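You operate a simulated robot arm through the tools that you are given. There is no shell and no other tool. Be economical: measure what you need, move in short steps, check, and stop when the job is done.

You are at the controls of a simulated robot arm. One attempt, no reset.

JOB
Hook up the lower rod and test it at the air card's pressure.
Fine: yellow and green air couplers in by the card before the red air valve opens; run the rod out and home; shut the valve at the end; leave the other couplers in. Where these are worked on the way, their far stop is far enough and under half their travel is too little: red air valve.

The check looks at the end state, three seconds after you hand in, the way a careful person would. Anything else that was tipped, shoved, dropped, spilled or broken makes it a failure.

ROBOT AND FRAMES
A 7-joint arm with a two-finger parallel gripper, fixed in place. Base frame: the origin is at the foot of the arm, x ahead of it, y to its left, z up; the work surface is at about z = 87. Lengths are in cm, angles in rad, forces in N, time in s.
With the tool pointing down near the work surface it reaches from about 30 to 74 cm from the base axis. Its first joint turns from -2.007 to 2.007 rad. Payload 3.91 kg.
The TCP is the grasp point between the finger pads, 3 cm short of the fingertips. In the tool frame z runs along the fingers and y along their closing line. The gripper opens to 11 cm. The fingers are 2 cm wide and 1 cm thick; the gripper's body (4.8 by 11.2 cm) begins 5.5 cm behind the TCP.
Orientation is told as [roll, pitch, yaw] about the base's x, y, z axes, in that order, counted from this pose: with the fingers straight down and closing along the base's y, the tool's x points along the base's -x, its y along +y and its z along -z.

CONTROLS
- The arm moves only by the tool play_rows. Its argument "motion" is text: rows parted by semicolons, each of 6 numbers parted by spaces: the shift along the base's x, y, z in cm, then the turn, a rotation vector about the base's x, y, z in rad. In form: dx dy dz ax ay az; .... A call has 1 to 12 rows; each row is the pose to reach, as a shift and turn from the pose commanded when the call began. "grip" is the finger opening in cm, from 0 to 11, set as the call begins (left out, the last holds). A row lasts 0.2 s, in which the tool goes at most 5 cm and 0.15 rad; a call with a longer step from one row to the next is refused whole, and so is a gripper value outside its range. A pose out of reach is approached as far as the arm can. The call stops where the force on the tool passes 80 N (or 10 N more than at its start, if that is more) or the arm is blocked; 0.2 s more then pass. The fingers move at their own pace (about 10.8 cm/s each) and stop on an object; they squeeze with about 42 N. The grip force told is the motor's: it shows also when the fingers shut on nothing. Time passes only in rows, and 0.2 s behind the last, so rows that repeat a pose let the fingers close. It gives the time, the measured TCP pose, the force on the tool (base axes), the opening and the grip force at its end, in the units of the frame above (readings bear some noise), with the torque about the TCP (base axes, N m) and any sound that the robot's microphone picked up.
- Cameras (640 x 400 px; columns grow to the right, rows downward): "scene" is fixed at [5.4, -65.81, 166.74]; the picture's right is [0.45, -0.89, 0.00], its down [-0.73, -0.37, -0.57] and it looks along [0.51, 0.26, -0.82] (base axes); focal length 214 px, centre (320, 200). "wrist" rides on the gripper at [7.2, 1.7, -10.3] in the tool frame; the picture's right is [-0.23, 0.97, 0.00], its down [-0.76, -0.18, -0.62] and it looks along [-0.61, -0.14, 0.78] (tool axes); focal length 222 px, centre (320, 200). There is no depth. A picture from a camera that has moved, and an enlarged one, comes with that camera's place and axes in the base frame and with its lens. The place of the scene camera against the robot may be out by one fixed shift of up to 1.2 cm in any direction.
- snapshot(camera): a new picture of that camera. The clock stands still meanwhile.
- lift_body(by): slides the trunk up (or, below 0, down) by that many cm; the arm rides with it, the base frame stays. It gives what a move gives, with no picture.
- close_up(camera, box): a new picture of the part [left, top, right, bottom] of that camera's present view, enlarged. The clock stands still meanwhile.
- job_done(): hands the job in; it is judged then, once.

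Go step by step. Nothing tells you positions but the pictures and the camera data: compare them with the known pose of the tool, close in by small moves and look again before you grip or let go. The budget is 120 turns and 64 pictures, counting those below and the enlarged ones. Unless the task says otherwise, let go and move clear before handing in.

The tools are called after "Emit:" by a JSON object that holds its "op" and its "data". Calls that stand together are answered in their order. play_rows: Moves the arm, as the interface text tells. Its arguments: {"type":"object","properties":{"motion":{"type":"string"},"grip":{"type":"number"}},"required":["motion"]} The other tools are called the same way: lift_body (by) slides the trunk up or down; snapshot (camera) takes a picture; close_up (camera, box) takes an enlarged picture of a part of a camera's view; job_done () hands the job in.

At the start:

```text
time: 0.0
ee_pos: [39.87, -36.99, 145.79]
ee_rot: [0.0, 0.0, 0.0]
force: [-0.5, 0.1, -0.3]
ft_torque: [-0.02, -0.01, 0.02]
grip_width: 11.0
grip_force: 0.1
trunk travel left (down, up): [-87.5, 11.5]
```

scene: 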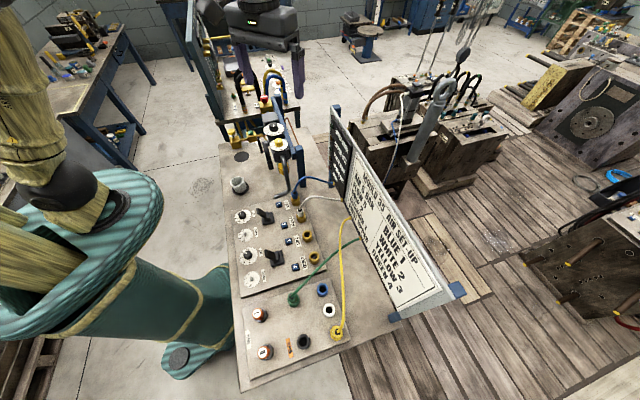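
wrist: 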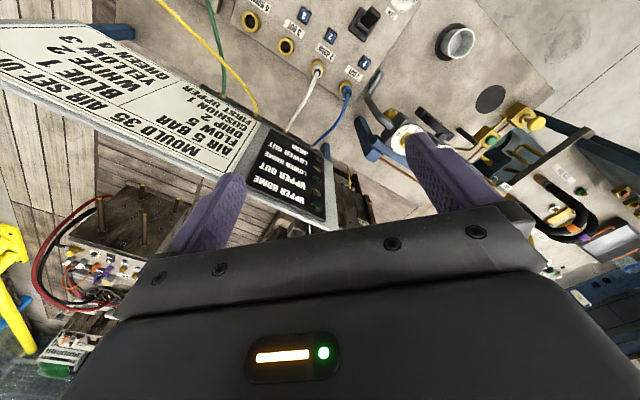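

I see a bench with a control panel, hoses with couplers, a card and rods. I'll enlarge the card and the panel to read them.

Emit:
{"op": "close_up", "data": {"camera": "scene", "box": [320, 110, 480, 320]}}

Emit:
{"op": "close_up", "data": {"camera": "scene", "box": [220, 190, 360, 290]}}

Emit:
{"op": "close_up", "data": {"camera": "scene", "box": [220, 270, 370, 390]}}

Emit:
{"op": "close_up", "data": {"camera": "scene", "box": [200, 90, 360, 220]}}

Emit:
{"op": "close_up", "data": {"camera": "wrist", "box": [0, 0, 340, 220]}}

```text
1.90 times, centred on (400, 215) of scene
camera zoom: at [5.4, -65.81, 166.74], right [0.45, -0.89, 0.0], down [-0.73, -0.37, -0.57], along [0.51, 0.26, -0.82], focal length 408 px, centre (168, 171)
```

zoom: 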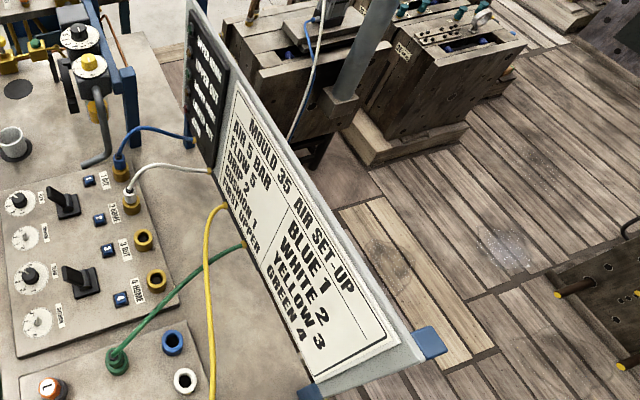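

```text
4.00 times, centred on (290, 240) of scene
camera zoom: at [5.4, -65.81, 166.74], right [0.45, -0.89, 0.0], down [-0.73, -0.37, -0.57], along [0.51, 0.26, -0.82], focal length 858 px, centre (440, 40)
```

zoom: 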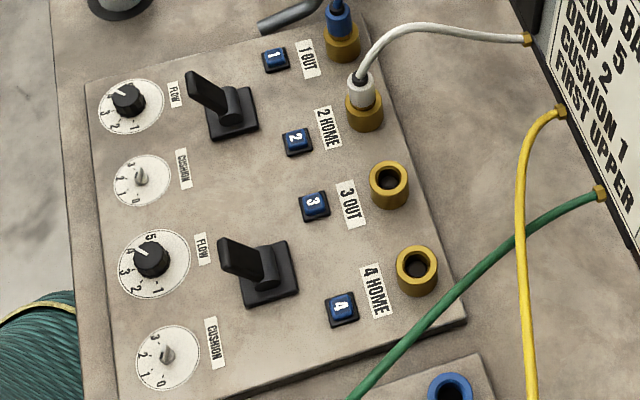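

```text
3.33 times, centred on (295, 330) of scene
camera zoom: at [5.4, -65.81, 166.74], right [0.45, -0.89, 0.0], down [-0.73, -0.37, -0.57], along [0.51, 0.26, -0.82], focal length 715 px, centre (403, -233)
```

zoom: 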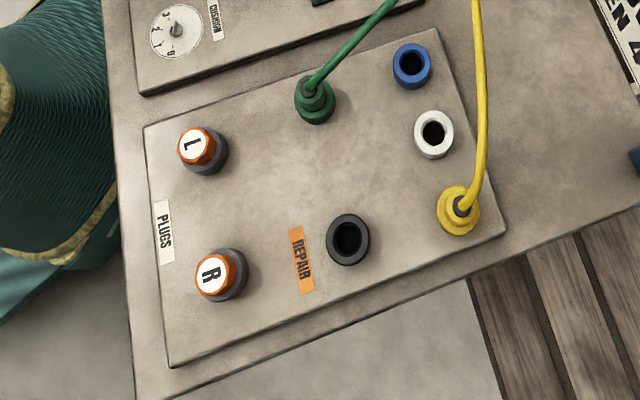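

```text
3.08 times, centred on (280, 155) of scene
camera zoom: at [5.4, -65.81, 166.74], right [0.45, -0.89, 0.0], down [-0.73, -0.37, -0.57], along [0.51, 0.26, -0.82], focal length 660 px, centre (443, 338)
```

zoom: 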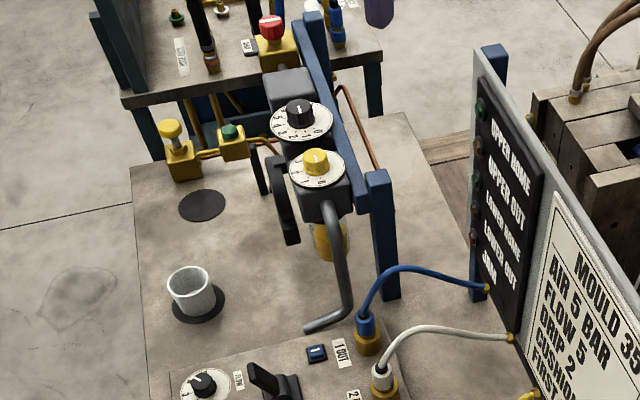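

```text
1.82 times, centred on (170, 110) of wrist
camera zoom: at [32.59, -35.22, 156.15], right [0.23, 0.97, 0.0], down [0.76, -0.18, 0.62], along [0.61, -0.14, -0.78], focal length 404 px, centre (593, 364)
```

zoom: 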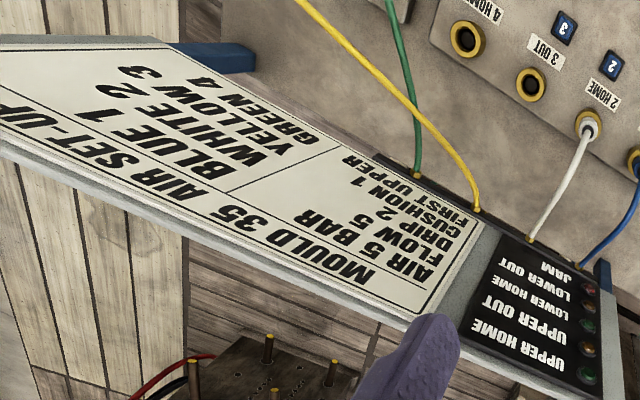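

The card says 5 bar, yellow to 3 and green to 4. I still need to find the red air valve and the pressure regulator, so I'll look closer at that end.

Emit:
{"op": "close_up", "data": {"camera": "wrist", "box": [340, 0, 640, 280]}}

Emit:
{"op": "close_up", "data": {"camera": "scene", "box": [210, 60, 320, 190]}}

```text
1.43 times, centred on (490, 140) of wrist
camera zoom: at [32.59, -35.22, 156.15], right [0.23, 0.97, 0.0], down [0.76, -0.18, 0.62], along [0.61, -0.14, -0.78], focal length 317 px, centre (77, 286)
```

zoom: 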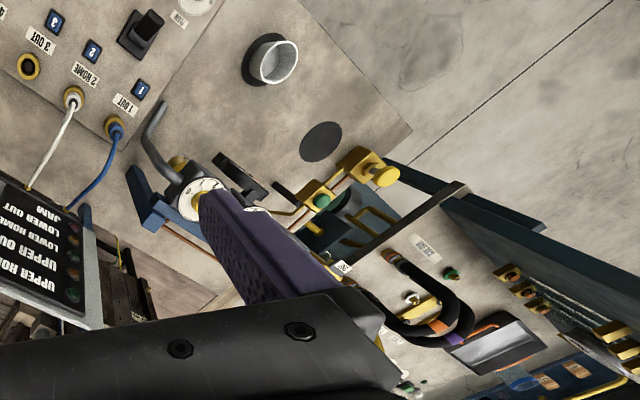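

```text
3.08 times, centred on (265, 125) of scene
camera zoom: at [5.4, -65.81, 166.74], right [0.45, -0.89, 0.0], down [-0.73, -0.37, -0.57], along [0.51, 0.26, -0.82], focal length 660 px, centre (489, 431)
```

zoom: 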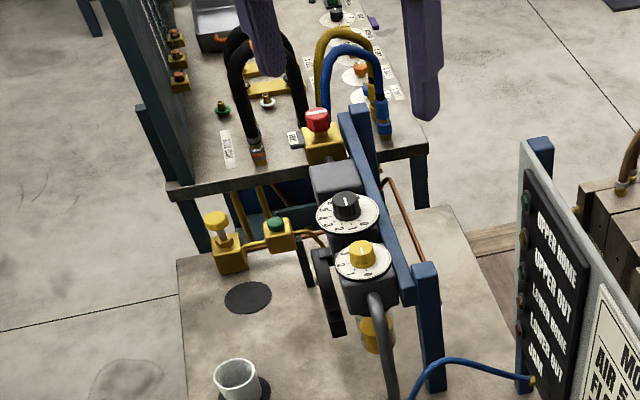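

The line at the far end carries the yellow drip knob, the black regulator knob and, last, the red valve knob. I put green at about (13.5,-51.6), yellow at (11.5,-68.5), port 3 at (35.8,-44.8) and port 4 at (29.3,-51). I'll go above the green coupler with the fingers closing along (1,1) and look.

Emit:
{"op": "play_rows", "data": {"motion": "-2.6 -1.5 -3 0 0 -0.08; -5.3 -2.9 -6 0 0 -0.16; -7.9 -4.4 -9 0 0 -0.24; -10.6 -5.8 -12 0 0 -0.32; -13.2 -7.3 -15 0 0 -0.40; -15.8 -8.8 -18 0 0 -0.48; -18.5 -10.2 -21 0 0 -0.56; -21.1 -11.7 -24 0 0 -0.64; -23.8 -13.1 -27 0 0 -0.72; -26.4 -14.6 -30 0 0 -0.785; -26.4 -14.6 -30 0 0 -0.785", "grip": 8}}

Emit:
{"op": "snapshot", "data": {"camera": "wrist"}}

Emit:
{"op": "snapshot", "data": {"camera": "scene"}}

```text
time: 2.4
ee_pos: [13.51, -51.57, 115.75]
ee_rot: [-0.001, -0.001, -0.788]
force: [-0.4, -0.2, -1.0]
ft_torque: [-0.03, -0.02, 0.0]
grip_width: 8.01
grip_force: 0.1
trunk travel left (down, up): [-87.5, 11.5]
```

```text
54 pictures are left
camera wrist: at [9.56, -45.24, 126.06], right [0.85, 0.53, 0.0], down [0.41, -0.66, 0.62], along [0.33, -0.53, -0.78], focal length 222 px, centre (320, 200)
```

wrist: 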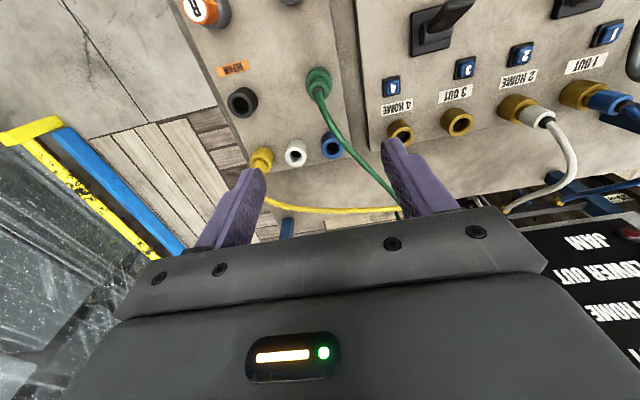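

```text
53 pictures are left
```

scene: 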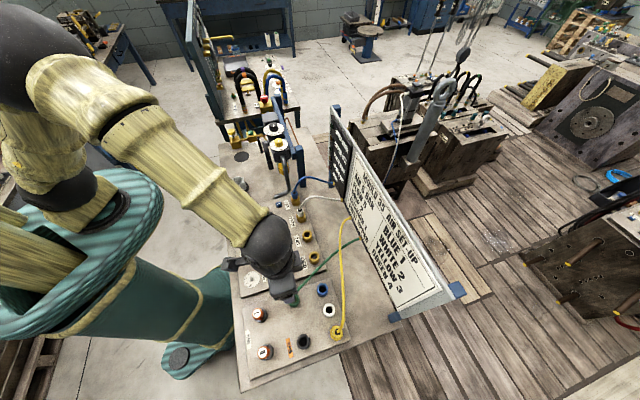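

Both views agree to within about 1 cm. Enlarging the parked couplers and the ports for shape and height.

Emit:
{"op": "close_up", "data": {"camera": "wrist", "box": [200, 40, 360, 200]}}

Emit:
{"op": "close_up", "data": {"camera": "wrist", "box": [370, 60, 610, 210]}}

```text
2.50 times, centred on (280, 120) of wrist
camera zoom: at [9.56, -45.24, 126.06], right [0.85, 0.53, 0.0], down [0.41, -0.66, 0.62], along [0.33, -0.53, -0.78], focal length 555 px, centre (420, 400)
```

zoom: 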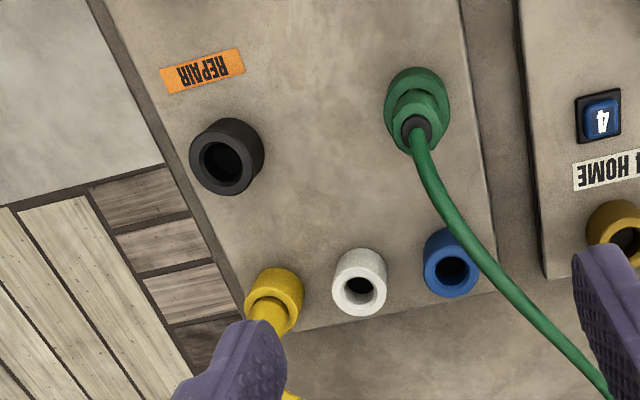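

```text
2.67 times, centred on (490, 135) of wrist
camera zoom: at [9.56, -45.24, 126.06], right [0.85, 0.53, 0.0], down [0.41, -0.66, 0.62], along [0.33, -0.53, -0.78], focal length 592 px, centre (-133, 373)
```

zoom: 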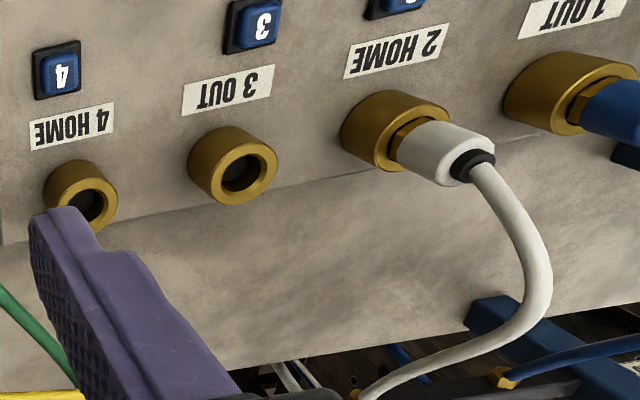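

Each coupler stands upright in its collar, with the hose leaving toward the sign. I'll lower partway over green and look again.

Emit:
{"op": "play_rows", "data": {"motion": "-0.3 0.3 -4 0 0 0; -0.6 0.6 -8 0 0 0; -0.8 0.7 -12 0 0 0; -0.8 0.7 -12 0 0 0", "grip": 7}}

Emit:
{"op": "snapshot", "data": {"camera": "wrist"}}

Emit:
{"op": "close_up", "data": {"camera": "scene", "box": [230, 240, 390, 360]}}

```text
time: 3.4
ee_pos: [12.64, -50.74, 103.51]
ee_rot: [-0.002, 0.001, -0.784]
force: [-0.2, 0.2, -0.2]
ft_torque: [-0.01, -0.02, 0.0]
grip_width: 7.02
grip_force: 0.1
trunk travel left (down, up): [-87.5, 11.5]
```

```text
50 pictures are left
camera wrist: at [8.68, -44.45, 113.89], right [0.85, 0.53, 0.0], down [0.41, -0.66, 0.62], along [0.33, -0.53, -0.78], focal length 222 px, centre (320, 200)
```

wrist: 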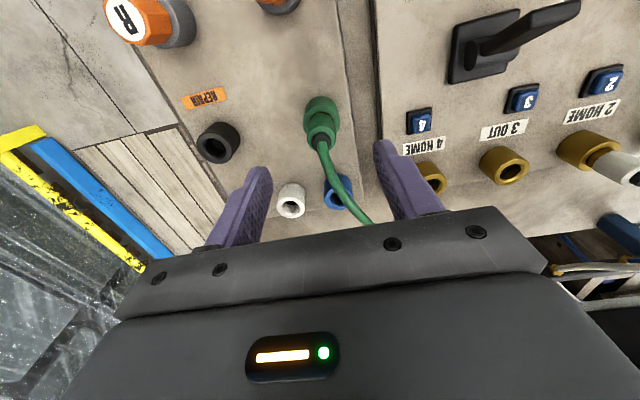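

```text
3.33 times, centred on (310, 300) of scene
camera zoom: at [5.4, -65.81, 166.74], right [0.45, -0.89, 0.0], down [-0.73, -0.37, -0.57], along [0.51, 0.26, -0.82], focal length 715 px, centre (353, -133)
```

zoom: 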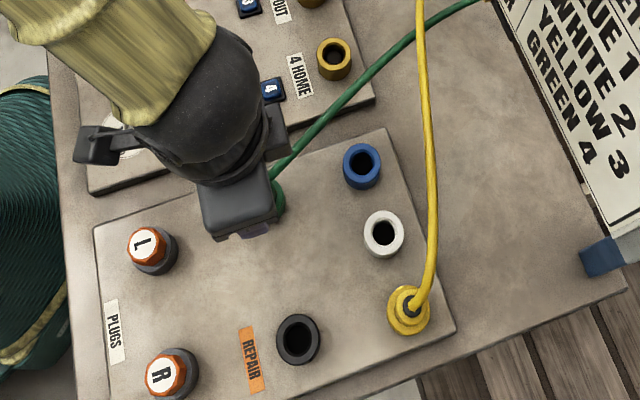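

The green hose ferrule works out at about (12.8,-51,96.8). I'll enlarge the coupler to see where to grip.

Emit:
{"op": "close_up", "data": {"camera": "wrist", "box": [270, 80, 380, 180]}}

```text
4.00 times, centred on (325, 130) of wrist
camera zoom: at [8.68, -44.45, 113.89], right [0.85, 0.53, 0.0], down [0.41, -0.66, 0.62], along [0.33, -0.53, -0.78], focal length 888 px, centre (300, 480)
```

zoom: 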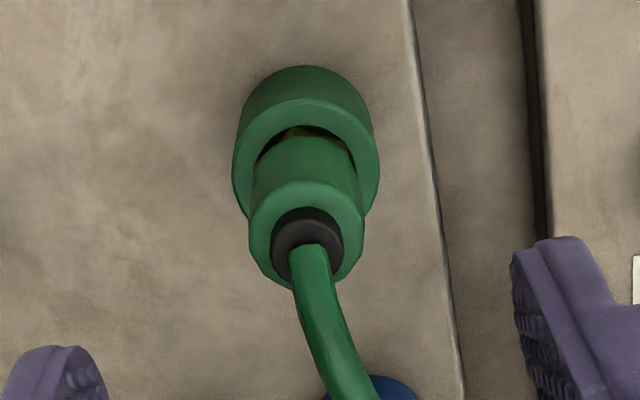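

The green body runs from z≈91 to 96 on the axis (12.75,-51.0). I'll lower to TCP z=95, which keeps the tips clear of the collar, and grip.

Emit:
{"op": "play_rows", "data": {"motion": "0.1 -0.25 -3 0 0 0; 0.1 -0.25 -6 0 0 0; 0.1 -0.25 -8.4 0 0 0; 0.1 -0.25 -8.4 0 0 0"}}

Emit:
{"op": "snapshot", "data": {"camera": "wrist"}}

```text
time: 4.4
ee_pos: [12.68, -51.18, 95.24]
ee_rot: [0.0, 0.0, -0.786]
force: [-0.3, -0.3, -0.1]
ft_torque: [0.04, 0.01, -0.01]
grip_width: 7.01
grip_force: 0.0
trunk travel left (down, up): [-87.5, 11.5]
```

```text
47 pictures are left
camera wrist: at [8.77, -44.8, 105.63], right [0.85, 0.53, 0.0], down [0.41, -0.66, 0.62], along [0.33, -0.53, -0.78], focal length 222 px, centre (320, 200)
```

wrist: 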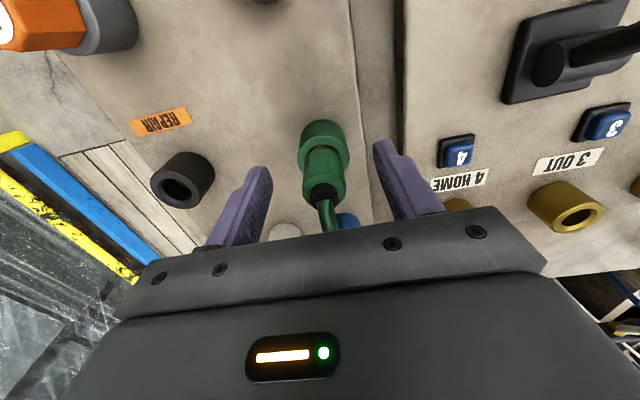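

The coupler stands centred between the pads. Closing.

Emit:
{"op": "play_rows", "data": {"motion": "0 0 0 0 0 0; 0 0 0 0 0 0; 0 0 0 0 0 0", "grip": 0}}

```text
time: 5.2
ee_pos: [12.76, -51.26, 95.28]
ee_rot: [-0.001, 0.001, -0.785]
force: [0.2, 0.4, -0.1]
ft_torque: [0.0, -0.01, 0.03]
grip_width: 2.47
grip_force: 42.2
trunk travel left (down, up): [-87.5, 11.5]
```

Gripped, 2.5 cm wide. Pulling straight up.

Emit:
{"op": "play_rows", "data": {"motion": "0 0 1 0 0 0; 0 0 2 0 0 0; 0 0 4 0 0 0; 0 0 7 0 0 0; 0 0 9 0 0 0; 0 0 9 0 0 0"}}

Emit:
{"op": "snapshot", "data": {"camera": "wrist"}}

Emit:
{"op": "close_up", "data": {"camera": "scene", "box": [230, 200, 390, 320]}}

```text
time: 6.6
ee_pos: [12.8, -50.99, 104.46]
ee_rot: [-0.001, -0.001, -0.785]
force: [0.2, -0.8, -0.1]
ft_torque: [-0.01, -0.01, -0.01]
grip_width: 2.44
grip_force: 42.4
trunk travel left (down, up): [-87.5, 11.5]
```

```text
46 pictures are left
camera wrist: at [8.8, -44.65, 114.66], right [0.85, 0.53, 0.0], down [0.41, -0.66, 0.62], along [0.33, -0.53, -0.78], focal length 222 px, centre (320, 200)
```

wrist: 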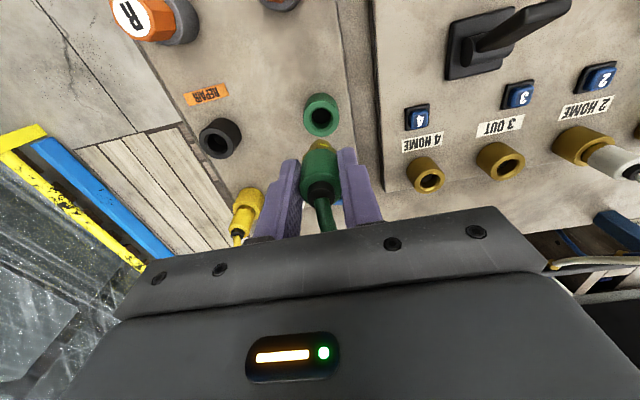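

```text
3.33 times, centred on (310, 260) of scene
camera zoom: at [5.4, -65.81, 166.74], right [0.45, -0.89, 0.0], down [-0.73, -0.37, -0.57], along [0.51, 0.26, -0.82], focal length 715 px, centre (353, 0)
```

zoom: 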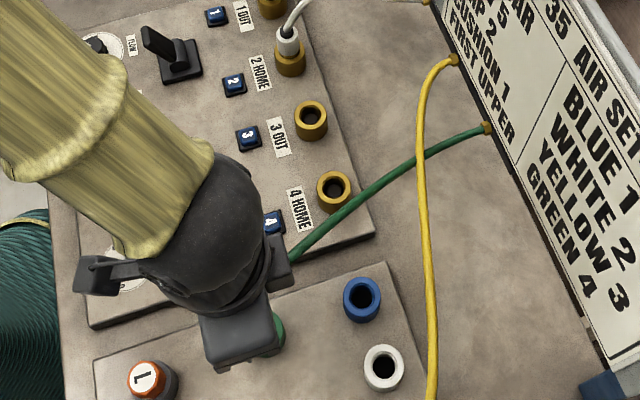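

Green is free, with its gold nipple showing below. Port 4 is at about (28.8,-50.4), so I'll carry the coupler above it.

Emit:
{"op": "play_rows", "data": {"motion": "4 0.1 0 0 0 0; 8 0.2 0 0 0 0; 12 0.4 0 0 0 0; 16 0.6 0 0 0 0; 16 0.6 0 0 0 0"}}

Emit:
{"op": "snapshot", "data": {"camera": "wrist"}}

Emit:
{"op": "close_up", "data": {"camera": "wrist", "box": [260, 70, 400, 230]}}

Emit:
{"op": "close_up", "data": {"camera": "scene", "box": [250, 190, 370, 290]}}

```text
time: 7.8
ee_pos: [28.68, -50.47, 104.4]
ee_rot: [-0.002, 0.0, -0.785]
force: [0.4, -0.3, -0.4]
ft_torque: [0.01, -0.01, 0.01]
grip_width: 2.46
grip_force: 42.1
trunk travel left (down, up): [-87.5, 11.5]
```

```text
44 pictures are left
camera wrist: at [24.74, -44.22, 114.72], right [0.85, 0.53, 0.0], down [0.41, -0.66, 0.62], along [0.33, -0.53, -0.78], focal length 222 px, centre (320, 200)
```

wrist: 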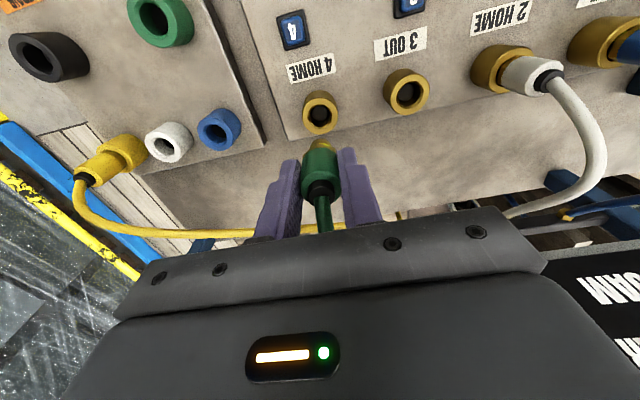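

```text
2.50 times, centred on (330, 150) of wrist
camera zoom: at [24.74, -44.22, 114.72], right [0.85, 0.53, 0.0], down [0.41, -0.66, 0.62], along [0.33, -0.53, -0.78], focal length 555 px, centre (295, 325)
```

zoom: 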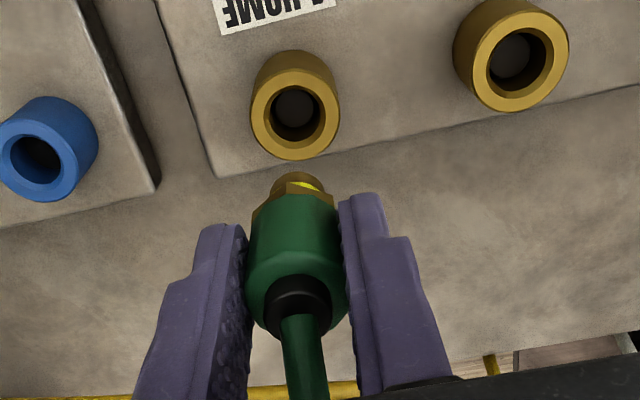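

```text
4.00 times, centred on (310, 240) of scene
camera zoom: at [5.4, -65.81, 166.74], right [0.45, -0.89, 0.0], down [-0.73, -0.37, -0.57], along [0.51, 0.26, -0.82], focal length 858 px, centre (360, 40)
```

zoom: 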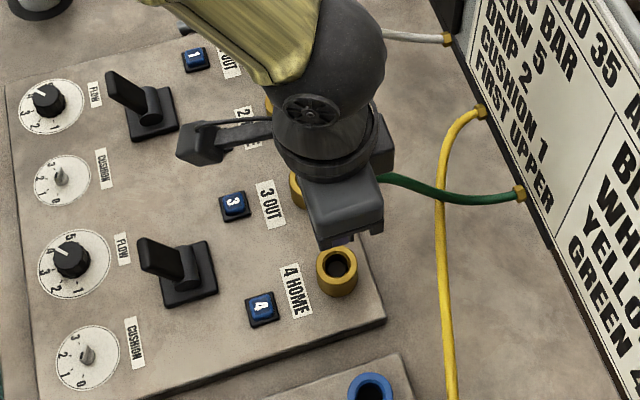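

Port 4's mouth works out at about (28.65,-50.5,91.3), which is right under the coupler. I'll lower until the nipple is just above it and look.

Emit:
{"op": "play_rows", "data": {"motion": "0 0 -3 0 0 0; 0 0 -5.5 0 0 0; 0 0 -5.5 0 0 0"}}

Emit:
{"op": "close_up", "data": {"camera": "wrist", "box": [260, 90, 400, 230]}}

Emit:
{"op": "close_up", "data": {"camera": "scene", "box": [270, 210, 350, 280]}}

```text
time: 8.6
ee_pos: [28.67, -50.51, 98.78]
ee_rot: [0.001, -0.001, -0.786]
force: [0.5, -0.5, -0.2]
ft_torque: [0.0, 0.03, 0.02]
grip_width: 2.44
grip_force: 42.2
trunk travel left (down, up): [-87.5, 11.5]
```

```text
2.86 times, centred on (330, 160) of wrist
camera zoom: at [24.78, -44.19, 109.17], right [0.85, 0.53, 0.0], down [0.41, -0.66, 0.62], along [0.33, -0.53, -0.78], focal length 635 px, centre (291, 314)
```

zoom: 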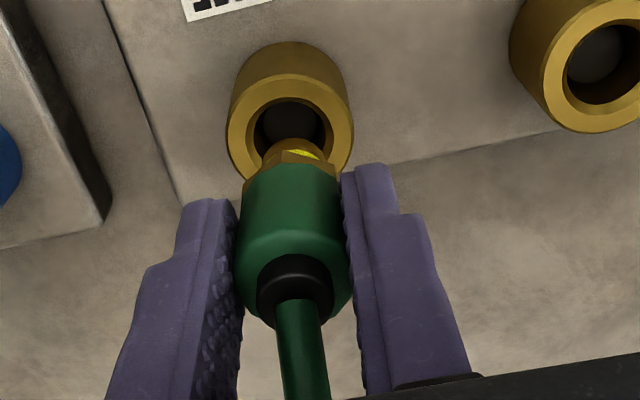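

```text
5.71 times, centred on (310, 245) of scene
camera zoom: at [5.4, -65.81, 166.74], right [0.45, -0.89, 0.0], down [-0.73, -0.37, -0.57], along [0.51, 0.26, -0.82], focal length 1226 px, centre (377, -57)
```

zoom: 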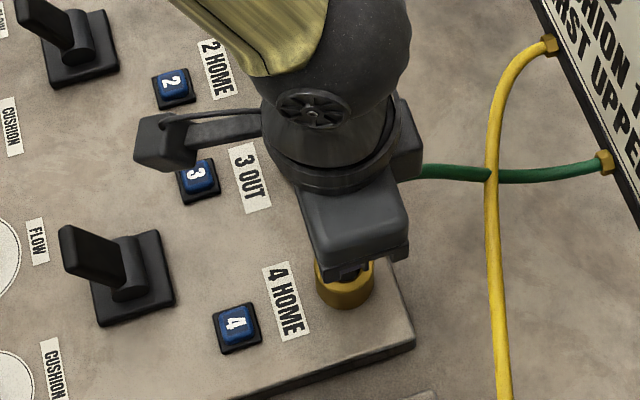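

The nipple sits centred over the port mouth. I'll push down slowly.

Emit:
{"op": "play_rows", "data": {"motion": "0 0 -0.7 0 0 0; 0 0 -1.4 0 0 0; 0 0 -2 0 0 0; 0 0 -2.5 0 0 0; 0 0 -3 0 0 0; 0 0 -3.3 0 0 0; 0 0 -3.3 0 0 0"}}

Emit:
{"op": "close_up", "data": {"camera": "wrist", "box": [260, 90, 400, 230]}}

```text
time: 10.2
ee_pos: [28.76, -50.5, 95.89]
ee_rot: [-0.001, -0.005, -0.785]
force: [-4.8, 0.4, 27.6]
ft_torque: [-0.25, 0.54, -0.05]
grip_width: 2.31
grip_force: 42.1
trunk travel left (down, up): [-87.5, 11.5]
```

```text
2.86 times, centred on (330, 160) of wrist
camera zoom: at [24.74, -44.1, 106.19], right [0.85, 0.53, 0.0], down [0.41, -0.66, 0.63], along [0.33, -0.53, -0.78], focal length 635 px, centre (291, 314)
```

zoom: 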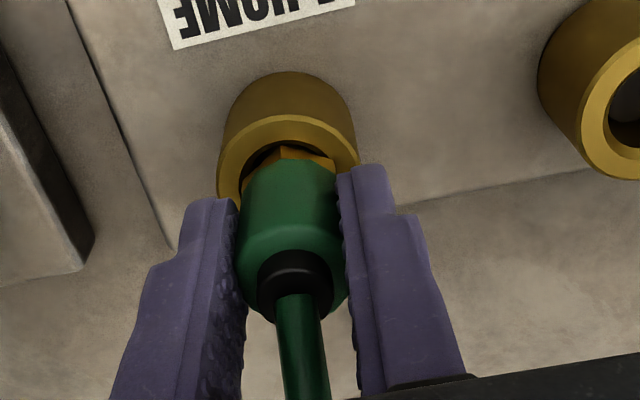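

The nipple is in the mouth and bearing against something at 28 N. The white coupler also shows some hex above its collar. I'll press a bit more and listen for a click.

Emit:
{"op": "play_rows", "data": {"motion": "-0.1 0 -0.4 0 0 0; -0.1 0 -0.8 0 0 0; -0.1 0 -0.8 0 0 0"}}

Emit:
{"op": "close_up", "data": {"camera": "wrist", "box": [260, 90, 400, 230]}}

```text
time: 11.0
ee_pos: [28.69, -50.44, 95.83]
ee_rot: [-0.006, -0.018, -0.787]
force: [1.3, 6.6, 75.6]
ft_torque: [0.31, -0.4, 0.02]
grip_width: 2.33
grip_force: 42.1
trunk travel left (down, up): [-87.5, 11.5]
```

```text
2.86 times, centred on (330, 160) of wrist
camera zoom: at [24.66, -43.94, 106.03], right [0.85, 0.53, 0.0], down [0.41, -0.65, 0.64], along [0.34, -0.54, -0.77], focal length 635 px, centre (291, 314)
```

zoom: 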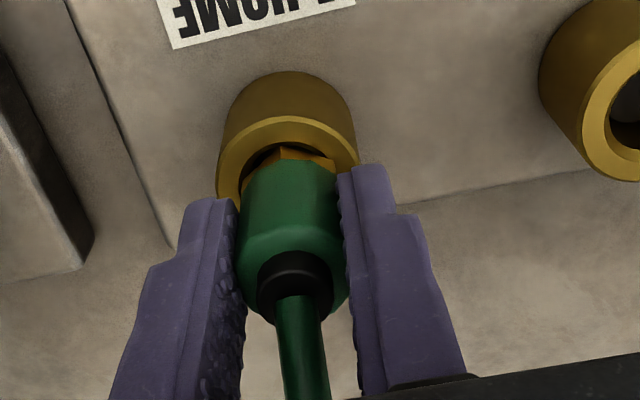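

That's a hard stop with the hex inside the collar, so it looks seated. I'll ease the push, release and compare it with the white one.

Emit:
{"op": "play_rows", "data": {"motion": "0 0 0.8 0 0 0; 0 0 0.8 0 0 0"}}

Emit:
{"op": "play_rows", "data": {"motion": "0 0 0 0 0 0; 0 0 0 0 0 0; 0 0 3 0 0 0; 0 0 7 0 0 0; 0 0 11 0 0 0; 0 0 11 0 0 0", "grip": 6}}

Emit:
{"op": "snapshot", "data": {"camera": "wrist"}}

Emit:
{"op": "close_up", "data": {"camera": "wrist", "box": [260, 40, 580, 180]}}

```text
time: 11.6
ee_pos: [28.64, -50.59, 95.8]
ee_rot: [-0.002, -0.006, -0.787]
force: [5.1, -3.5, 35.1]
ft_torque: [-0.02, -0.69, 0.03]
grip_width: 2.31
grip_force: 42.8
trunk travel left (down, up): [-87.5, 11.5]
```

```text
time: 13.0
ee_pos: [28.76, -50.56, 106.85]
ee_rot: [0.001, 0.003, -0.785]
force: [0.4, 0.8, -0.3]
ft_torque: [0.02, 0.0, 0.02]
grip_width: 6.0
grip_force: 0.0
trunk travel left (down, up): [-87.5, 11.5]
```

```text
37 pictures are left
camera wrist: at [24.8, -44.2, 117.08], right [0.85, 0.53, 0.0], down [0.41, -0.67, 0.62], along [0.33, -0.53, -0.78], focal length 222 px, centre (320, 200)
```

wrist: 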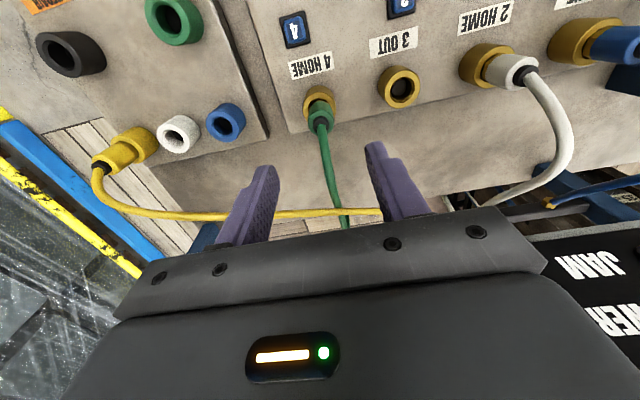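

```text
2.00 times, centred on (420, 110) of wrist
camera zoom: at [24.8, -44.2, 117.08], right [0.85, 0.53, 0.0], down [0.41, -0.67, 0.62], along [0.33, -0.53, -0.78], focal length 444 px, centre (120, 380)
```

zoom: 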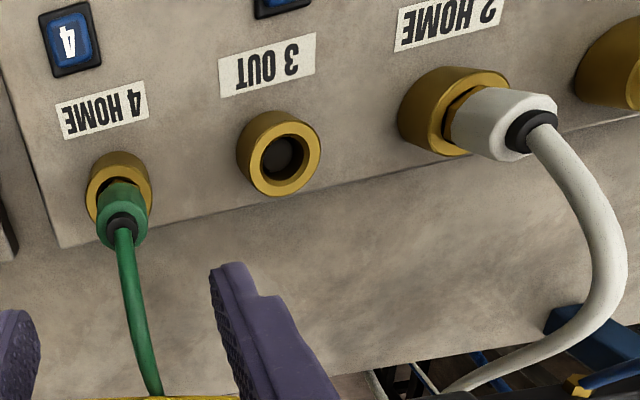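

Green sits in port 4 just like white does in port 2. Next is yellow: moving above about (10.5,-67.3) to look.

Emit:
{"op": "play_rows", "data": {"motion": "-2 -2 3 0 0 0; -5.5 -5 3 0 0 0; -9 -8.5 3 0 0 0; -12.5 -12 3 0 0 0; -16 -15 3 0 0 0; -18.2 -16.8 3 0 0 0; -18.2 -16.8 3 0 0 0", "grip": 7}}

Emit:
{"op": "close_up", "data": {"camera": "wrist", "box": [240, 60, 400, 220]}}

```text
time: 14.6
ee_pos: [10.45, -67.35, 109.7]
ee_rot: [0.001, 0.0, -0.787]
force: [-0.4, 0.5, -0.5]
ft_torque: [-0.05, -0.04, -0.01]
grip_width: 6.99
grip_force: 0.1
trunk travel left (down, up): [-87.5, 11.5]
```

```text
2.50 times, centred on (320, 140) of wrist
camera zoom: at [6.46, -60.97, 119.99], right [0.85, 0.53, 0.0], down [0.41, -0.66, 0.62], along [0.33, -0.53, -0.78], focal length 555 px, centre (320, 350)
```

zoom: 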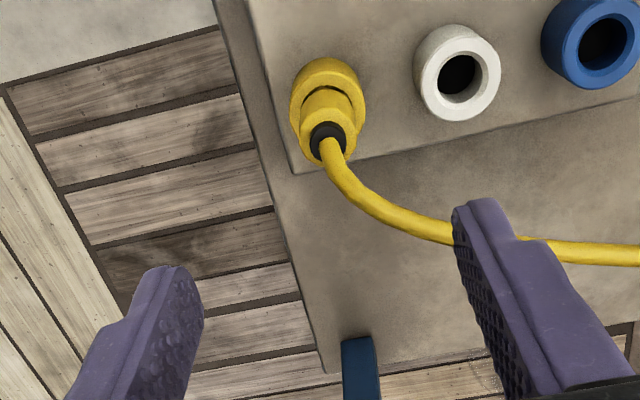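

The yellow axis is at (10.8,-67.25), and its hose leaves past the fingers on the sign side. Descending to grip height.

Emit:
{"op": "play_rows", "data": {"motion": "0.3 0.08 -4 0 0 0; 0.3 0.08 -8 0 0 0; 0.3 0.08 -11 0 0 0; 0.3 0.08 -14.4 0 0 0; 0.3 0.08 -14.4 0 0 0"}}

Emit:
{"op": "snapshot", "data": {"camera": "wrist"}}

```text
time: 15.8
ee_pos: [10.84, -67.32, 95.15]
ee_rot: [0.0, -0.001, -0.786]
force: [1.1, -0.5, 0.4]
ft_torque: [0.02, 0.0, -0.01]
grip_width: 6.97
grip_force: 0.0
trunk travel left (down, up): [-87.5, 11.5]
```

```text
34 pictures are left
camera wrist: at [6.91, -60.97, 105.53], right [0.85, 0.53, 0.0], down [0.41, -0.66, 0.62], along [0.33, -0.53, -0.78], focal length 222 px, centre (320, 200)
```

wrist: 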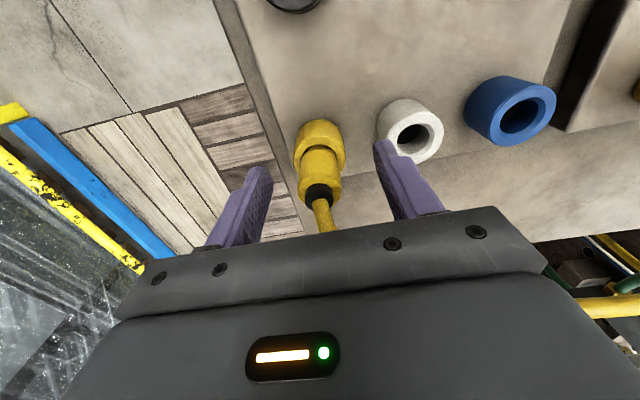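

Same alignment as for green. Gripping and pulling straight up.

Emit:
{"op": "play_rows", "data": {"motion": "0 0 0 0 0 0; 0 0 0 0 0 0; 0 0 0 0 0 0; 0 0 1 0 0 0; 0 0 2 0 0 0; 0 0 4 0 0 0; 0 0 8 0 0 0; 0 0 12 0 0 0; 0 0 12 0 0 0", "grip": 0}}

Emit:
{"op": "snapshot", "data": {"camera": "wrist"}}

```text
time: 17.8
ee_pos: [10.8, -67.16, 107.14]
ee_rot: [0.0, 0.001, -0.787]
force: [-0.7, 0.0, 0.0]
ft_torque: [0.02, 0.07, 0.01]
grip_width: 2.44
grip_force: 41.6
trunk travel left (down, up): [-87.5, 11.5]
```

```text
33 pictures are left
camera wrist: at [6.85, -60.89, 117.49], right [0.85, 0.53, 0.0], down [0.41, -0.67, 0.62], along [0.33, -0.53, -0.78], focal length 222 px, centre (320, 200)
```

wrist: 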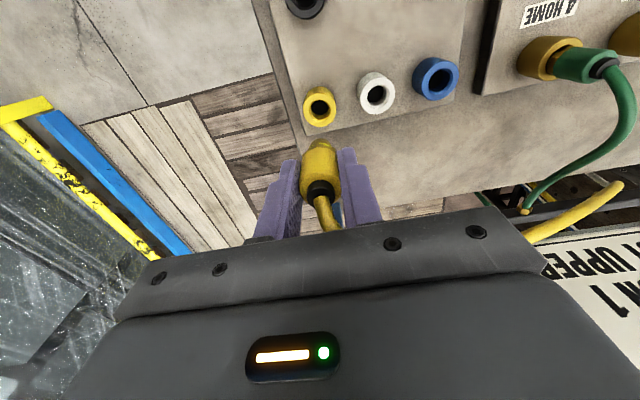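

Yellow is out. Port 3 is at (35.2,-44.4), so I'll carry it there high and around the inside of the green coupler, then look before lowering.

Emit:
{"op": "play_rows", "data": {"motion": "0 2 4 0 0 0; 1 6 6 0 0 0; 4 9 6 0 0 0; 7.3 12.3 6 0 0 0; 10.6 15.6 6 0 0 0; 14 19 6 0 0 0; 17.3 21.5 6 0 0 0; 21 22.6 5 0 0 0; 24.4 22.8 2 0 0 0; 24.4 22.8 -1 0 0 0; 24.4 22.8 -3 0 0 0; 24.4 22.8 -3 0 0 0"}}

Emit:
{"op": "snapshot", "data": {"camera": "wrist"}}

Emit:
{"op": "close_up", "data": {"camera": "wrist", "box": [260, 70, 400, 230]}}

```text
time: 20.4
ee_pos: [35.21, -44.27, 104.19]
ee_rot: [0.0, 0.002, -0.787]
force: [0.6, -0.1, 0.1]
ft_torque: [0.0, 0.06, -0.01]
grip_width: 2.45
grip_force: 42.4
trunk travel left (down, up): [-87.5, 11.5]
```

```text
32 pictures are left
camera wrist: at [31.25, -37.95, 114.61], right [0.85, 0.53, 0.0], down [0.41, -0.66, 0.62], along [0.33, -0.53, -0.78], focal length 222 px, centre (320, 200)
```

wrist: 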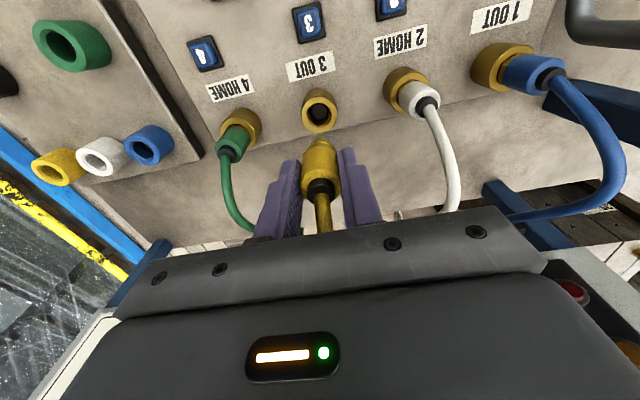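

```text
2.50 times, centred on (330, 150) of wrist
camera zoom: at [31.25, -37.95, 114.61], right [0.85, 0.53, 0.0], down [0.41, -0.66, 0.62], along [0.33, -0.53, -0.78], focal length 555 px, centre (295, 325)
```

zoom: 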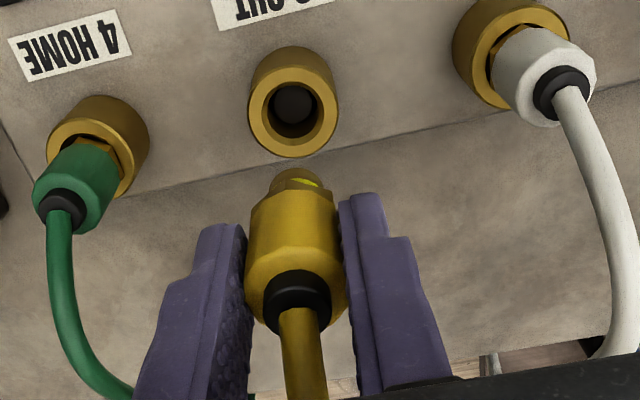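

This matches green's approach picture. Lowering and pressing in the same way.

Emit:
{"op": "play_rows", "data": {"motion": "-0.05 -0.05 -3 0 0 0; -0.05 -0.05 -5.3 0 0 0; -0.05 -0.05 -6 0 0 0; -0.05 -0.05 -6.7 0 0 0; -0.05 -0.05 -7.3 0 0 0; -0.05 -0.05 -7.8 0 0 0; -0.05 -0.05 -8.3 0 0 0; -0.05 -0.05 -8.6 0 0 0; -0.05 -0.05 -8.8 0 0 0; -0.05 -0.05 -8.8 0 0 0"}}

Emit:
{"op": "close_up", "data": {"camera": "wrist", "box": [260, 90, 400, 230]}}

```text
time: 22.6
ee_pos: [35.01, -44.33, 95.64]
ee_rot: [-0.003, -0.005, -0.786]
force: [-1.3, 6.5, 26.1]
ft_torque: [0.55, -0.19, 0.01]
grip_width: 2.44
grip_force: 41.7
trunk travel left (down, up): [-87.5, 11.5]
```

```text
2.86 times, centred on (330, 160) of wrist
camera zoom: at [31.07, -37.95, 105.94], right [0.85, 0.53, 0.0], down [0.41, -0.66, 0.63], along [0.33, -0.53, -0.78], focal length 635 px, centre (291, 314)
```

zoom: 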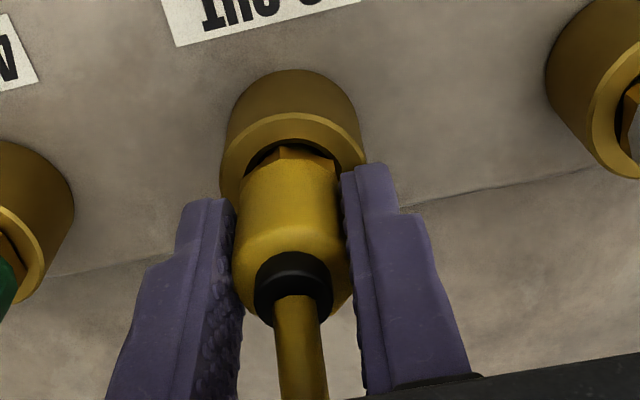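

It has reached the stop. One firm press, then release and rise.

Emit:
{"op": "play_rows", "data": {"motion": "0 0 -0.3 0 0 0; 0 0 -0.5 0 0 0; 0 0 -0.5 0 0 0; 0 0 0.3 0 0 0; 0 0 0.3 0 0 0"}}

Emit:
{"op": "play_rows", "data": {"motion": "0 0 0 0 0 0; 0 0 0 0 0 0; 0 0 3 0 0 0; 0 0 7 0 0 0; 0 0 11 0 0 0; 0 0 15 0 0 0; 0 0 15 0 0 0", "grip": 6}}

Emit:
{"op": "close_up", "data": {"camera": "wrist", "box": [180, 20, 580, 230]}}

```text
time: 23.8
ee_pos: [35.14, -44.48, 95.21]
ee_rot: [0.003, 0.009, -0.786]
force: [2.2, -5.5, -29.6]
ft_torque: [-0.67, 0.16, -0.08]
grip_width: 2.44
grip_force: 41.7
trunk travel left (down, up): [-87.5, 11.5]
```

```text
time: 25.4
ee_pos: [35.06, -44.37, 110.58]
ee_rot: [-0.001, 0.002, -0.785]
force: [-0.5, -0.4, -0.2]
ft_torque: [-0.01, 0.03, 0.02]
grip_width: 6.03
grip_force: 0.0
trunk travel left (down, up): [-87.5, 11.5]
```

```text
1.60 times, centred on (380, 125) of wrist
camera zoom: at [31.07, -38.02, 120.9], right [0.85, 0.53, 0.0], down [0.41, -0.66, 0.62], along [0.33, -0.53, -0.78], focal length 355 px, centre (224, 320)
```

zoom: 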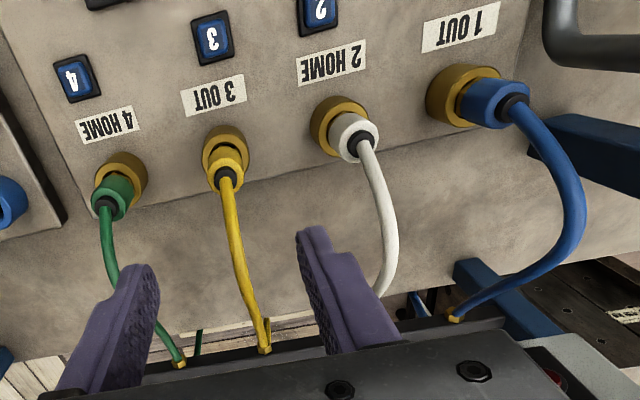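

Yellow went 0.4 cm deeper than green's stop and then held against a 30 N pull, so it latched. Green stopped at 95.8, so it's probably short of seated. I'll go back, regrip green and press it in.

Emit:
{"op": "play_rows", "data": {"motion": "-3.2 -3 0 0 0 0; -6.4 -6.15 0 0 0 0; -6.4 -6.15 -4 0 0 0; -6.4 -6.15 -6 0 0 0; -6.4 -6.15 -6 0 0 0"}}

Emit:
{"op": "close_up", "data": {"camera": "wrist", "box": [240, 70, 460, 220]}}

```text
time: 26.6
ee_pos: [28.69, -50.76, 104.68]
ee_rot: [0.001, 0.0, -0.785]
force: [-0.3, -0.1, -0.5]
ft_torque: [-0.01, -0.02, -0.06]
grip_width: 5.97
grip_force: 0.1
trunk travel left (down, up): [-87.5, 11.5]
```

```text
2.67 times, centred on (350, 145) of wrist
camera zoom: at [24.68, -44.38, 115.02], right [0.85, 0.53, 0.0], down [0.41, -0.66, 0.62], along [0.33, -0.53, -0.78], focal length 592 px, centre (240, 347)
```

zoom: 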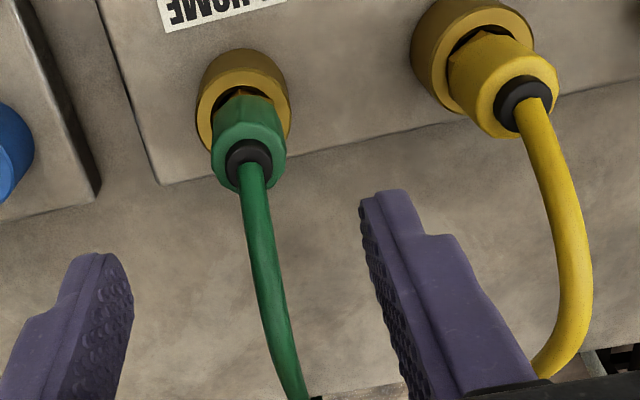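

Green's top looks marginally high. Regripping it at about (28.55,-50.35) and pressing until it latches.

Emit:
{"op": "play_rows", "data": {"motion": "-0.1 0.15 -4 0 0 0; -0.1 0.15 -7 0 0 0; -0.1 0.15 -9.2 0 0 0; -0.1 0.15 -9.2 0 0 0"}}

Emit:
{"op": "play_rows", "data": {"motion": "0 0 0 0 0 0; 0 0 0 0 0 0; 0 0 0 0 0 0", "grip": 0}}

Emit:
{"op": "play_rows", "data": {"motion": "0 0 -0.3 0 0 0; 0 0 -0.6 0 0 0; 0 0 -0.9 0 0 0; 0 0 -1.1 0 0 0; 0 0 -1.1 0 0 0"}}

```text
time: 27.6
ee_pos: [28.57, -50.48, 95.56]
ee_rot: [0.0, -0.001, -0.786]
force: [-0.2, 0.7, 0.6]
ft_torque: [0.03, 0.01, -0.02]
grip_width: 5.99
grip_force: 0.1
trunk travel left (down, up): [-87.5, 11.5]
```

```text
time: 28.4
ee_pos: [28.7, -50.5, 95.61]
ee_rot: [0.001, -0.001, -0.785]
force: [3.7, 2.8, -0.8]
ft_torque: [0.19, -0.22, 0.02]
grip_width: 2.48
grip_force: 42.0
trunk travel left (down, up): [-87.5, 11.5]
```

```text
time: 29.6
ee_pos: [28.6, -50.38, 94.86]
ee_rot: [-0.003, -0.006, -0.788]
force: [5.6, -3.3, 27.8]
ft_torque: [-0.5, -0.07, 0.01]
grip_width: 2.45
grip_force: 42.3
trunk travel left (down, up): [-87.5, 11.5]
```

It went 0.75 cm lower. One more press, then a light tug to test the latch.

Emit:
{"op": "play_rows", "data": {"motion": "0 0 -0.3 0 0 0; 0 0 -0.5 0 0 0; 0 0 -0.5 0 0 0"}}

Emit:
{"op": "play_rows", "data": {"motion": "0 0 0.5 0 0 0; 0 0 0.8 0 0 0; 0 0 0.8 0 0 0"}}

```text
time: 30.4
ee_pos: [28.6, -50.32, 94.52]
ee_rot: [-0.003, -0.008, -0.785]
force: [5.3, -0.8, 52.7]
ft_torque: [0.81, -0.39, -0.05]
grip_width: 2.5
grip_force: 42.6
trunk travel left (down, up): [-87.5, 11.5]
```

```text
time: 31.2
ee_pos: [28.58, -50.45, 94.45]
ee_rot: [0.002, 0.004, -0.784]
force: [8.6, -6.9, -2.4]
ft_torque: [-0.24, -0.48, 0.03]
grip_width: 2.46
grip_force: 42.2
trunk travel left (down, up): [-87.5, 11.5]
```

Emit:
{"op": "play_rows", "data": {"motion": "0 0 0.3 0 0 0; 0 0 0.5 0 0 0; 0 0 0.5 0 0 0"}}

Emit:
{"op": "close_up", "data": {"camera": "wrist", "box": [260, 90, 400, 230]}}

```text
time: 32.0
ee_pos: [28.63, -50.46, 94.89]
ee_rot: [0.004, 0.011, -0.785]
force: [-1.0, 3.9, -34.1]
ft_torque: [0.52, -0.09, 0.07]
grip_width: 2.43
grip_force: 42.2
trunk travel left (down, up): [-87.5, 11.5]
```

```text
2.86 times, centred on (330, 160) of wrist
camera zoom: at [24.66, -44.14, 105.31], right [0.85, 0.53, 0.0], down [0.42, -0.67, 0.61], along [0.32, -0.52, -0.79], focal length 635 px, centre (291, 314)
```

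zoom: 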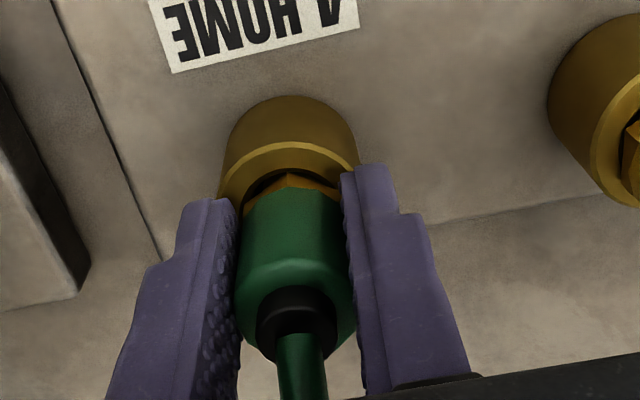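

Green holds against a 34 N pull, so it's latched. Releasing and comparing both.

Emit:
{"op": "play_rows", "data": {"motion": "0 0 -0.4 0 0 0; 0 0 -0.4 0 0 0; 0 0 -0.4 0 0 0"}}

Emit:
{"op": "play_rows", "data": {"motion": "0 0 0 0 0 0; 0 0 0 0 0 0; 0 0 3 0 0 0; 1 1 7 0 0 0; 3 3 11 0 0 0; 3 3 11 0 0 0", "grip": 6}}

Emit:
{"op": "close_up", "data": {"camera": "wrist", "box": [220, 60, 440, 200]}}

```text
time: 32.8
ee_pos: [28.54, -50.37, 95.05]
ee_rot: [0.0, -0.001, -0.785]
force: [-5.2, 12.6, -4.7]
ft_torque: [0.68, 0.33, 0.03]
grip_width: 2.43
grip_force: 42.3
trunk travel left (down, up): [-87.5, 11.5]
```

```text
time: 34.2
ee_pos: [31.64, -47.69, 105.85]
ee_rot: [0.0, -0.002, -0.788]
force: [0.3, 0.0, 0.0]
ft_torque: [0.02, -0.03, -0.01]
grip_width: 6.03
grip_force: 0.2
trunk travel left (down, up): [-87.5, 11.5]
```

```text
2.86 times, centred on (330, 130) of wrist
camera zoom: at [27.73, -41.3, 116.05], right [0.85, 0.53, 0.0], down [0.41, -0.67, 0.62], along [0.33, -0.53, -0.78], focal length 635 px, centre (291, 400)
```

zoom: 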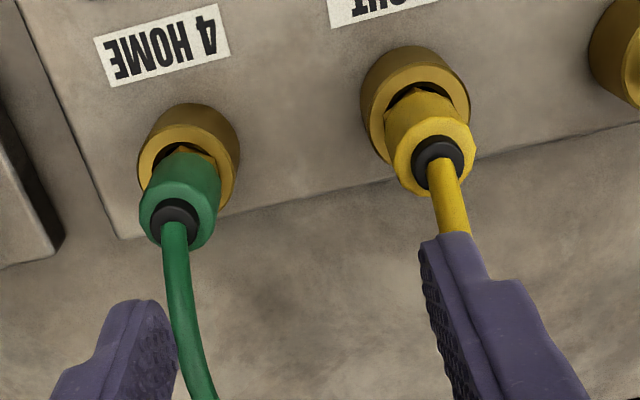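

Green and yellow now stand equally deep. Next I'll rise and go over the regulator to read its dial and see the red valve.

Emit:
{"op": "play_rows", "data": {"motion": "0 0 5 0 0 0; 0 0 10 0 0 0; 0 0 15 0 0 0; 0 0 20 0 0 0; 0 0 25 0 0 0; 3 3 27 0 0 0; 6 6.5 27 0 0 0; 9 10 27 0 0 0; 12 13.5 27 0 0 0; 15 17 27 0 0 0; 18 20 27 0 0 0; 21 23 27 0 0 0"}}

Emit:
{"op": "snapshot", "data": {"camera": "wrist"}}

```text
time: 36.8
ee_pos: [52.99, -24.34, 132.67]
ee_rot: [-0.003, 0.003, -0.786]
force: [0.7, -0.1, 0.3]
ft_torque: [-0.03, 0.05, 0.02]
grip_width: 6.0
grip_force: 0.1
trunk travel left (down, up): [-87.5, 11.5]
```

```text
25 pictures are left
camera wrist: at [49.08, -17.97, 142.98], right [0.85, 0.53, 0.0], down [0.41, -0.66, 0.62], along [0.33, -0.53, -0.78], focal length 222 px, centre (320, 200)
```

wrist: 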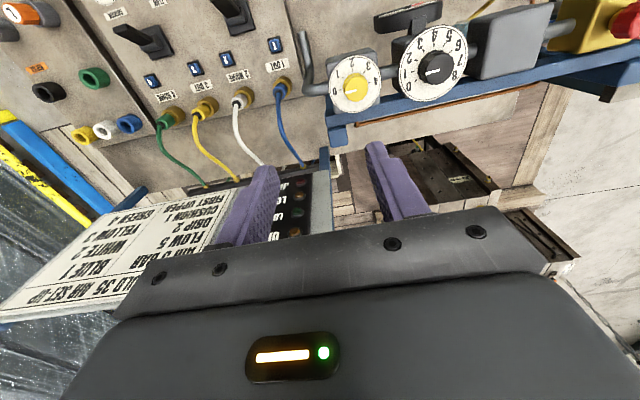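

Clear view: yellow knob at about (56.5,-21.3,111) and black regulator at about (64,-14,111). The red valve, around (76,-1,114), is at the limit of reach. Enlarging the dials and the valve.

Emit:
{"op": "close_up", "data": {"camera": "wrist", "box": [300, 0, 640, 160]}}

Emit:
{"op": "close_up", "data": {"camera": "wrist", "box": [385, 20, 485, 110]}}

```text
1.88 times, centred on (470, 80) of wrist
camera zoom: at [49.08, -17.97, 142.98], right [0.85, 0.53, 0.0], down [0.41, -0.66, 0.62], along [0.33, -0.53, -0.78], focal length 418 px, centre (38, 426)
```

zoom: 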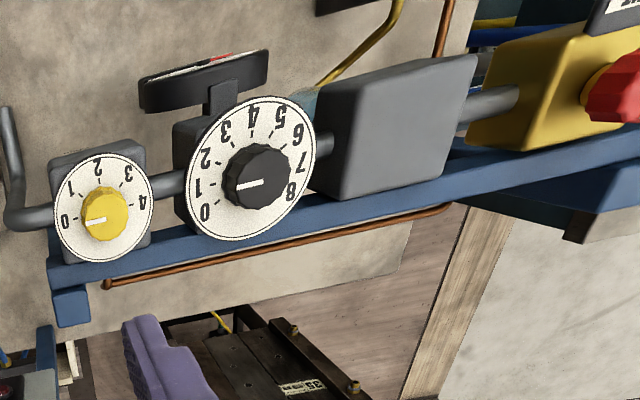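

```text
4.44 times, centred on (435, 65) of wrist
camera zoom: at [49.08, -17.97, 142.98], right [0.85, 0.53, 0.0], down [0.41, -0.66, 0.62], along [0.33, -0.53, -0.78], focal length 987 px, centre (-191, 800)
```

zoom: 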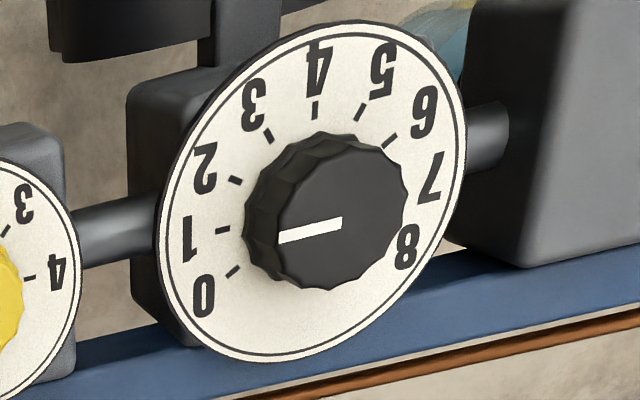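

The dial runs 0 to 8 and the pointer is near 1.2. Reaching 5 is about 124° clockwise from above, which I'll do in two grips. First I'll move above the black knob and look.

Emit:
{"op": "play_rows", "data": {"motion": "2.7 2.6 -2 0 0 0.13; 5.5 5.2 -4 0 0 0.27; 8.2 7.7 -6 0 0 0.4; 10.9 10.3 -8 0 0 0.54; 10.9 10.3 -10.7 0 0 0.54; 10.9 10.3 -10.7 0 0 0.54"}}

Emit:
{"op": "snapshot", "data": {"camera": "wrist"}}

```text
time: 38.2
ee_pos: [63.48, -14.05, 122.09]
ee_rot: [-0.002, 0.001, -0.243]
force: [0.0, 0.4, 0.1]
ft_torque: [0.01, 0.03, -0.02]
grip_width: 5.98
grip_force: 0.0
trunk travel left (down, up): [-87.5, 11.5]
```

```text
22 pictures are left
camera wrist: at [56.85, -10.54, 132.41], right [0.46, 0.89, 0.0], down [0.7, -0.36, 0.62], along [0.55, -0.28, -0.78], focal length 222 px, centre (320, 200)
```

wrist: 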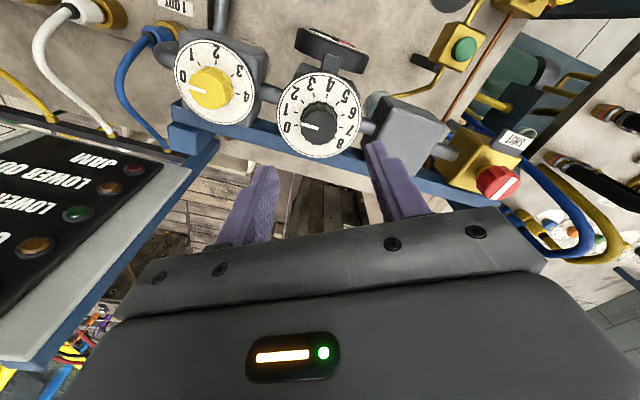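

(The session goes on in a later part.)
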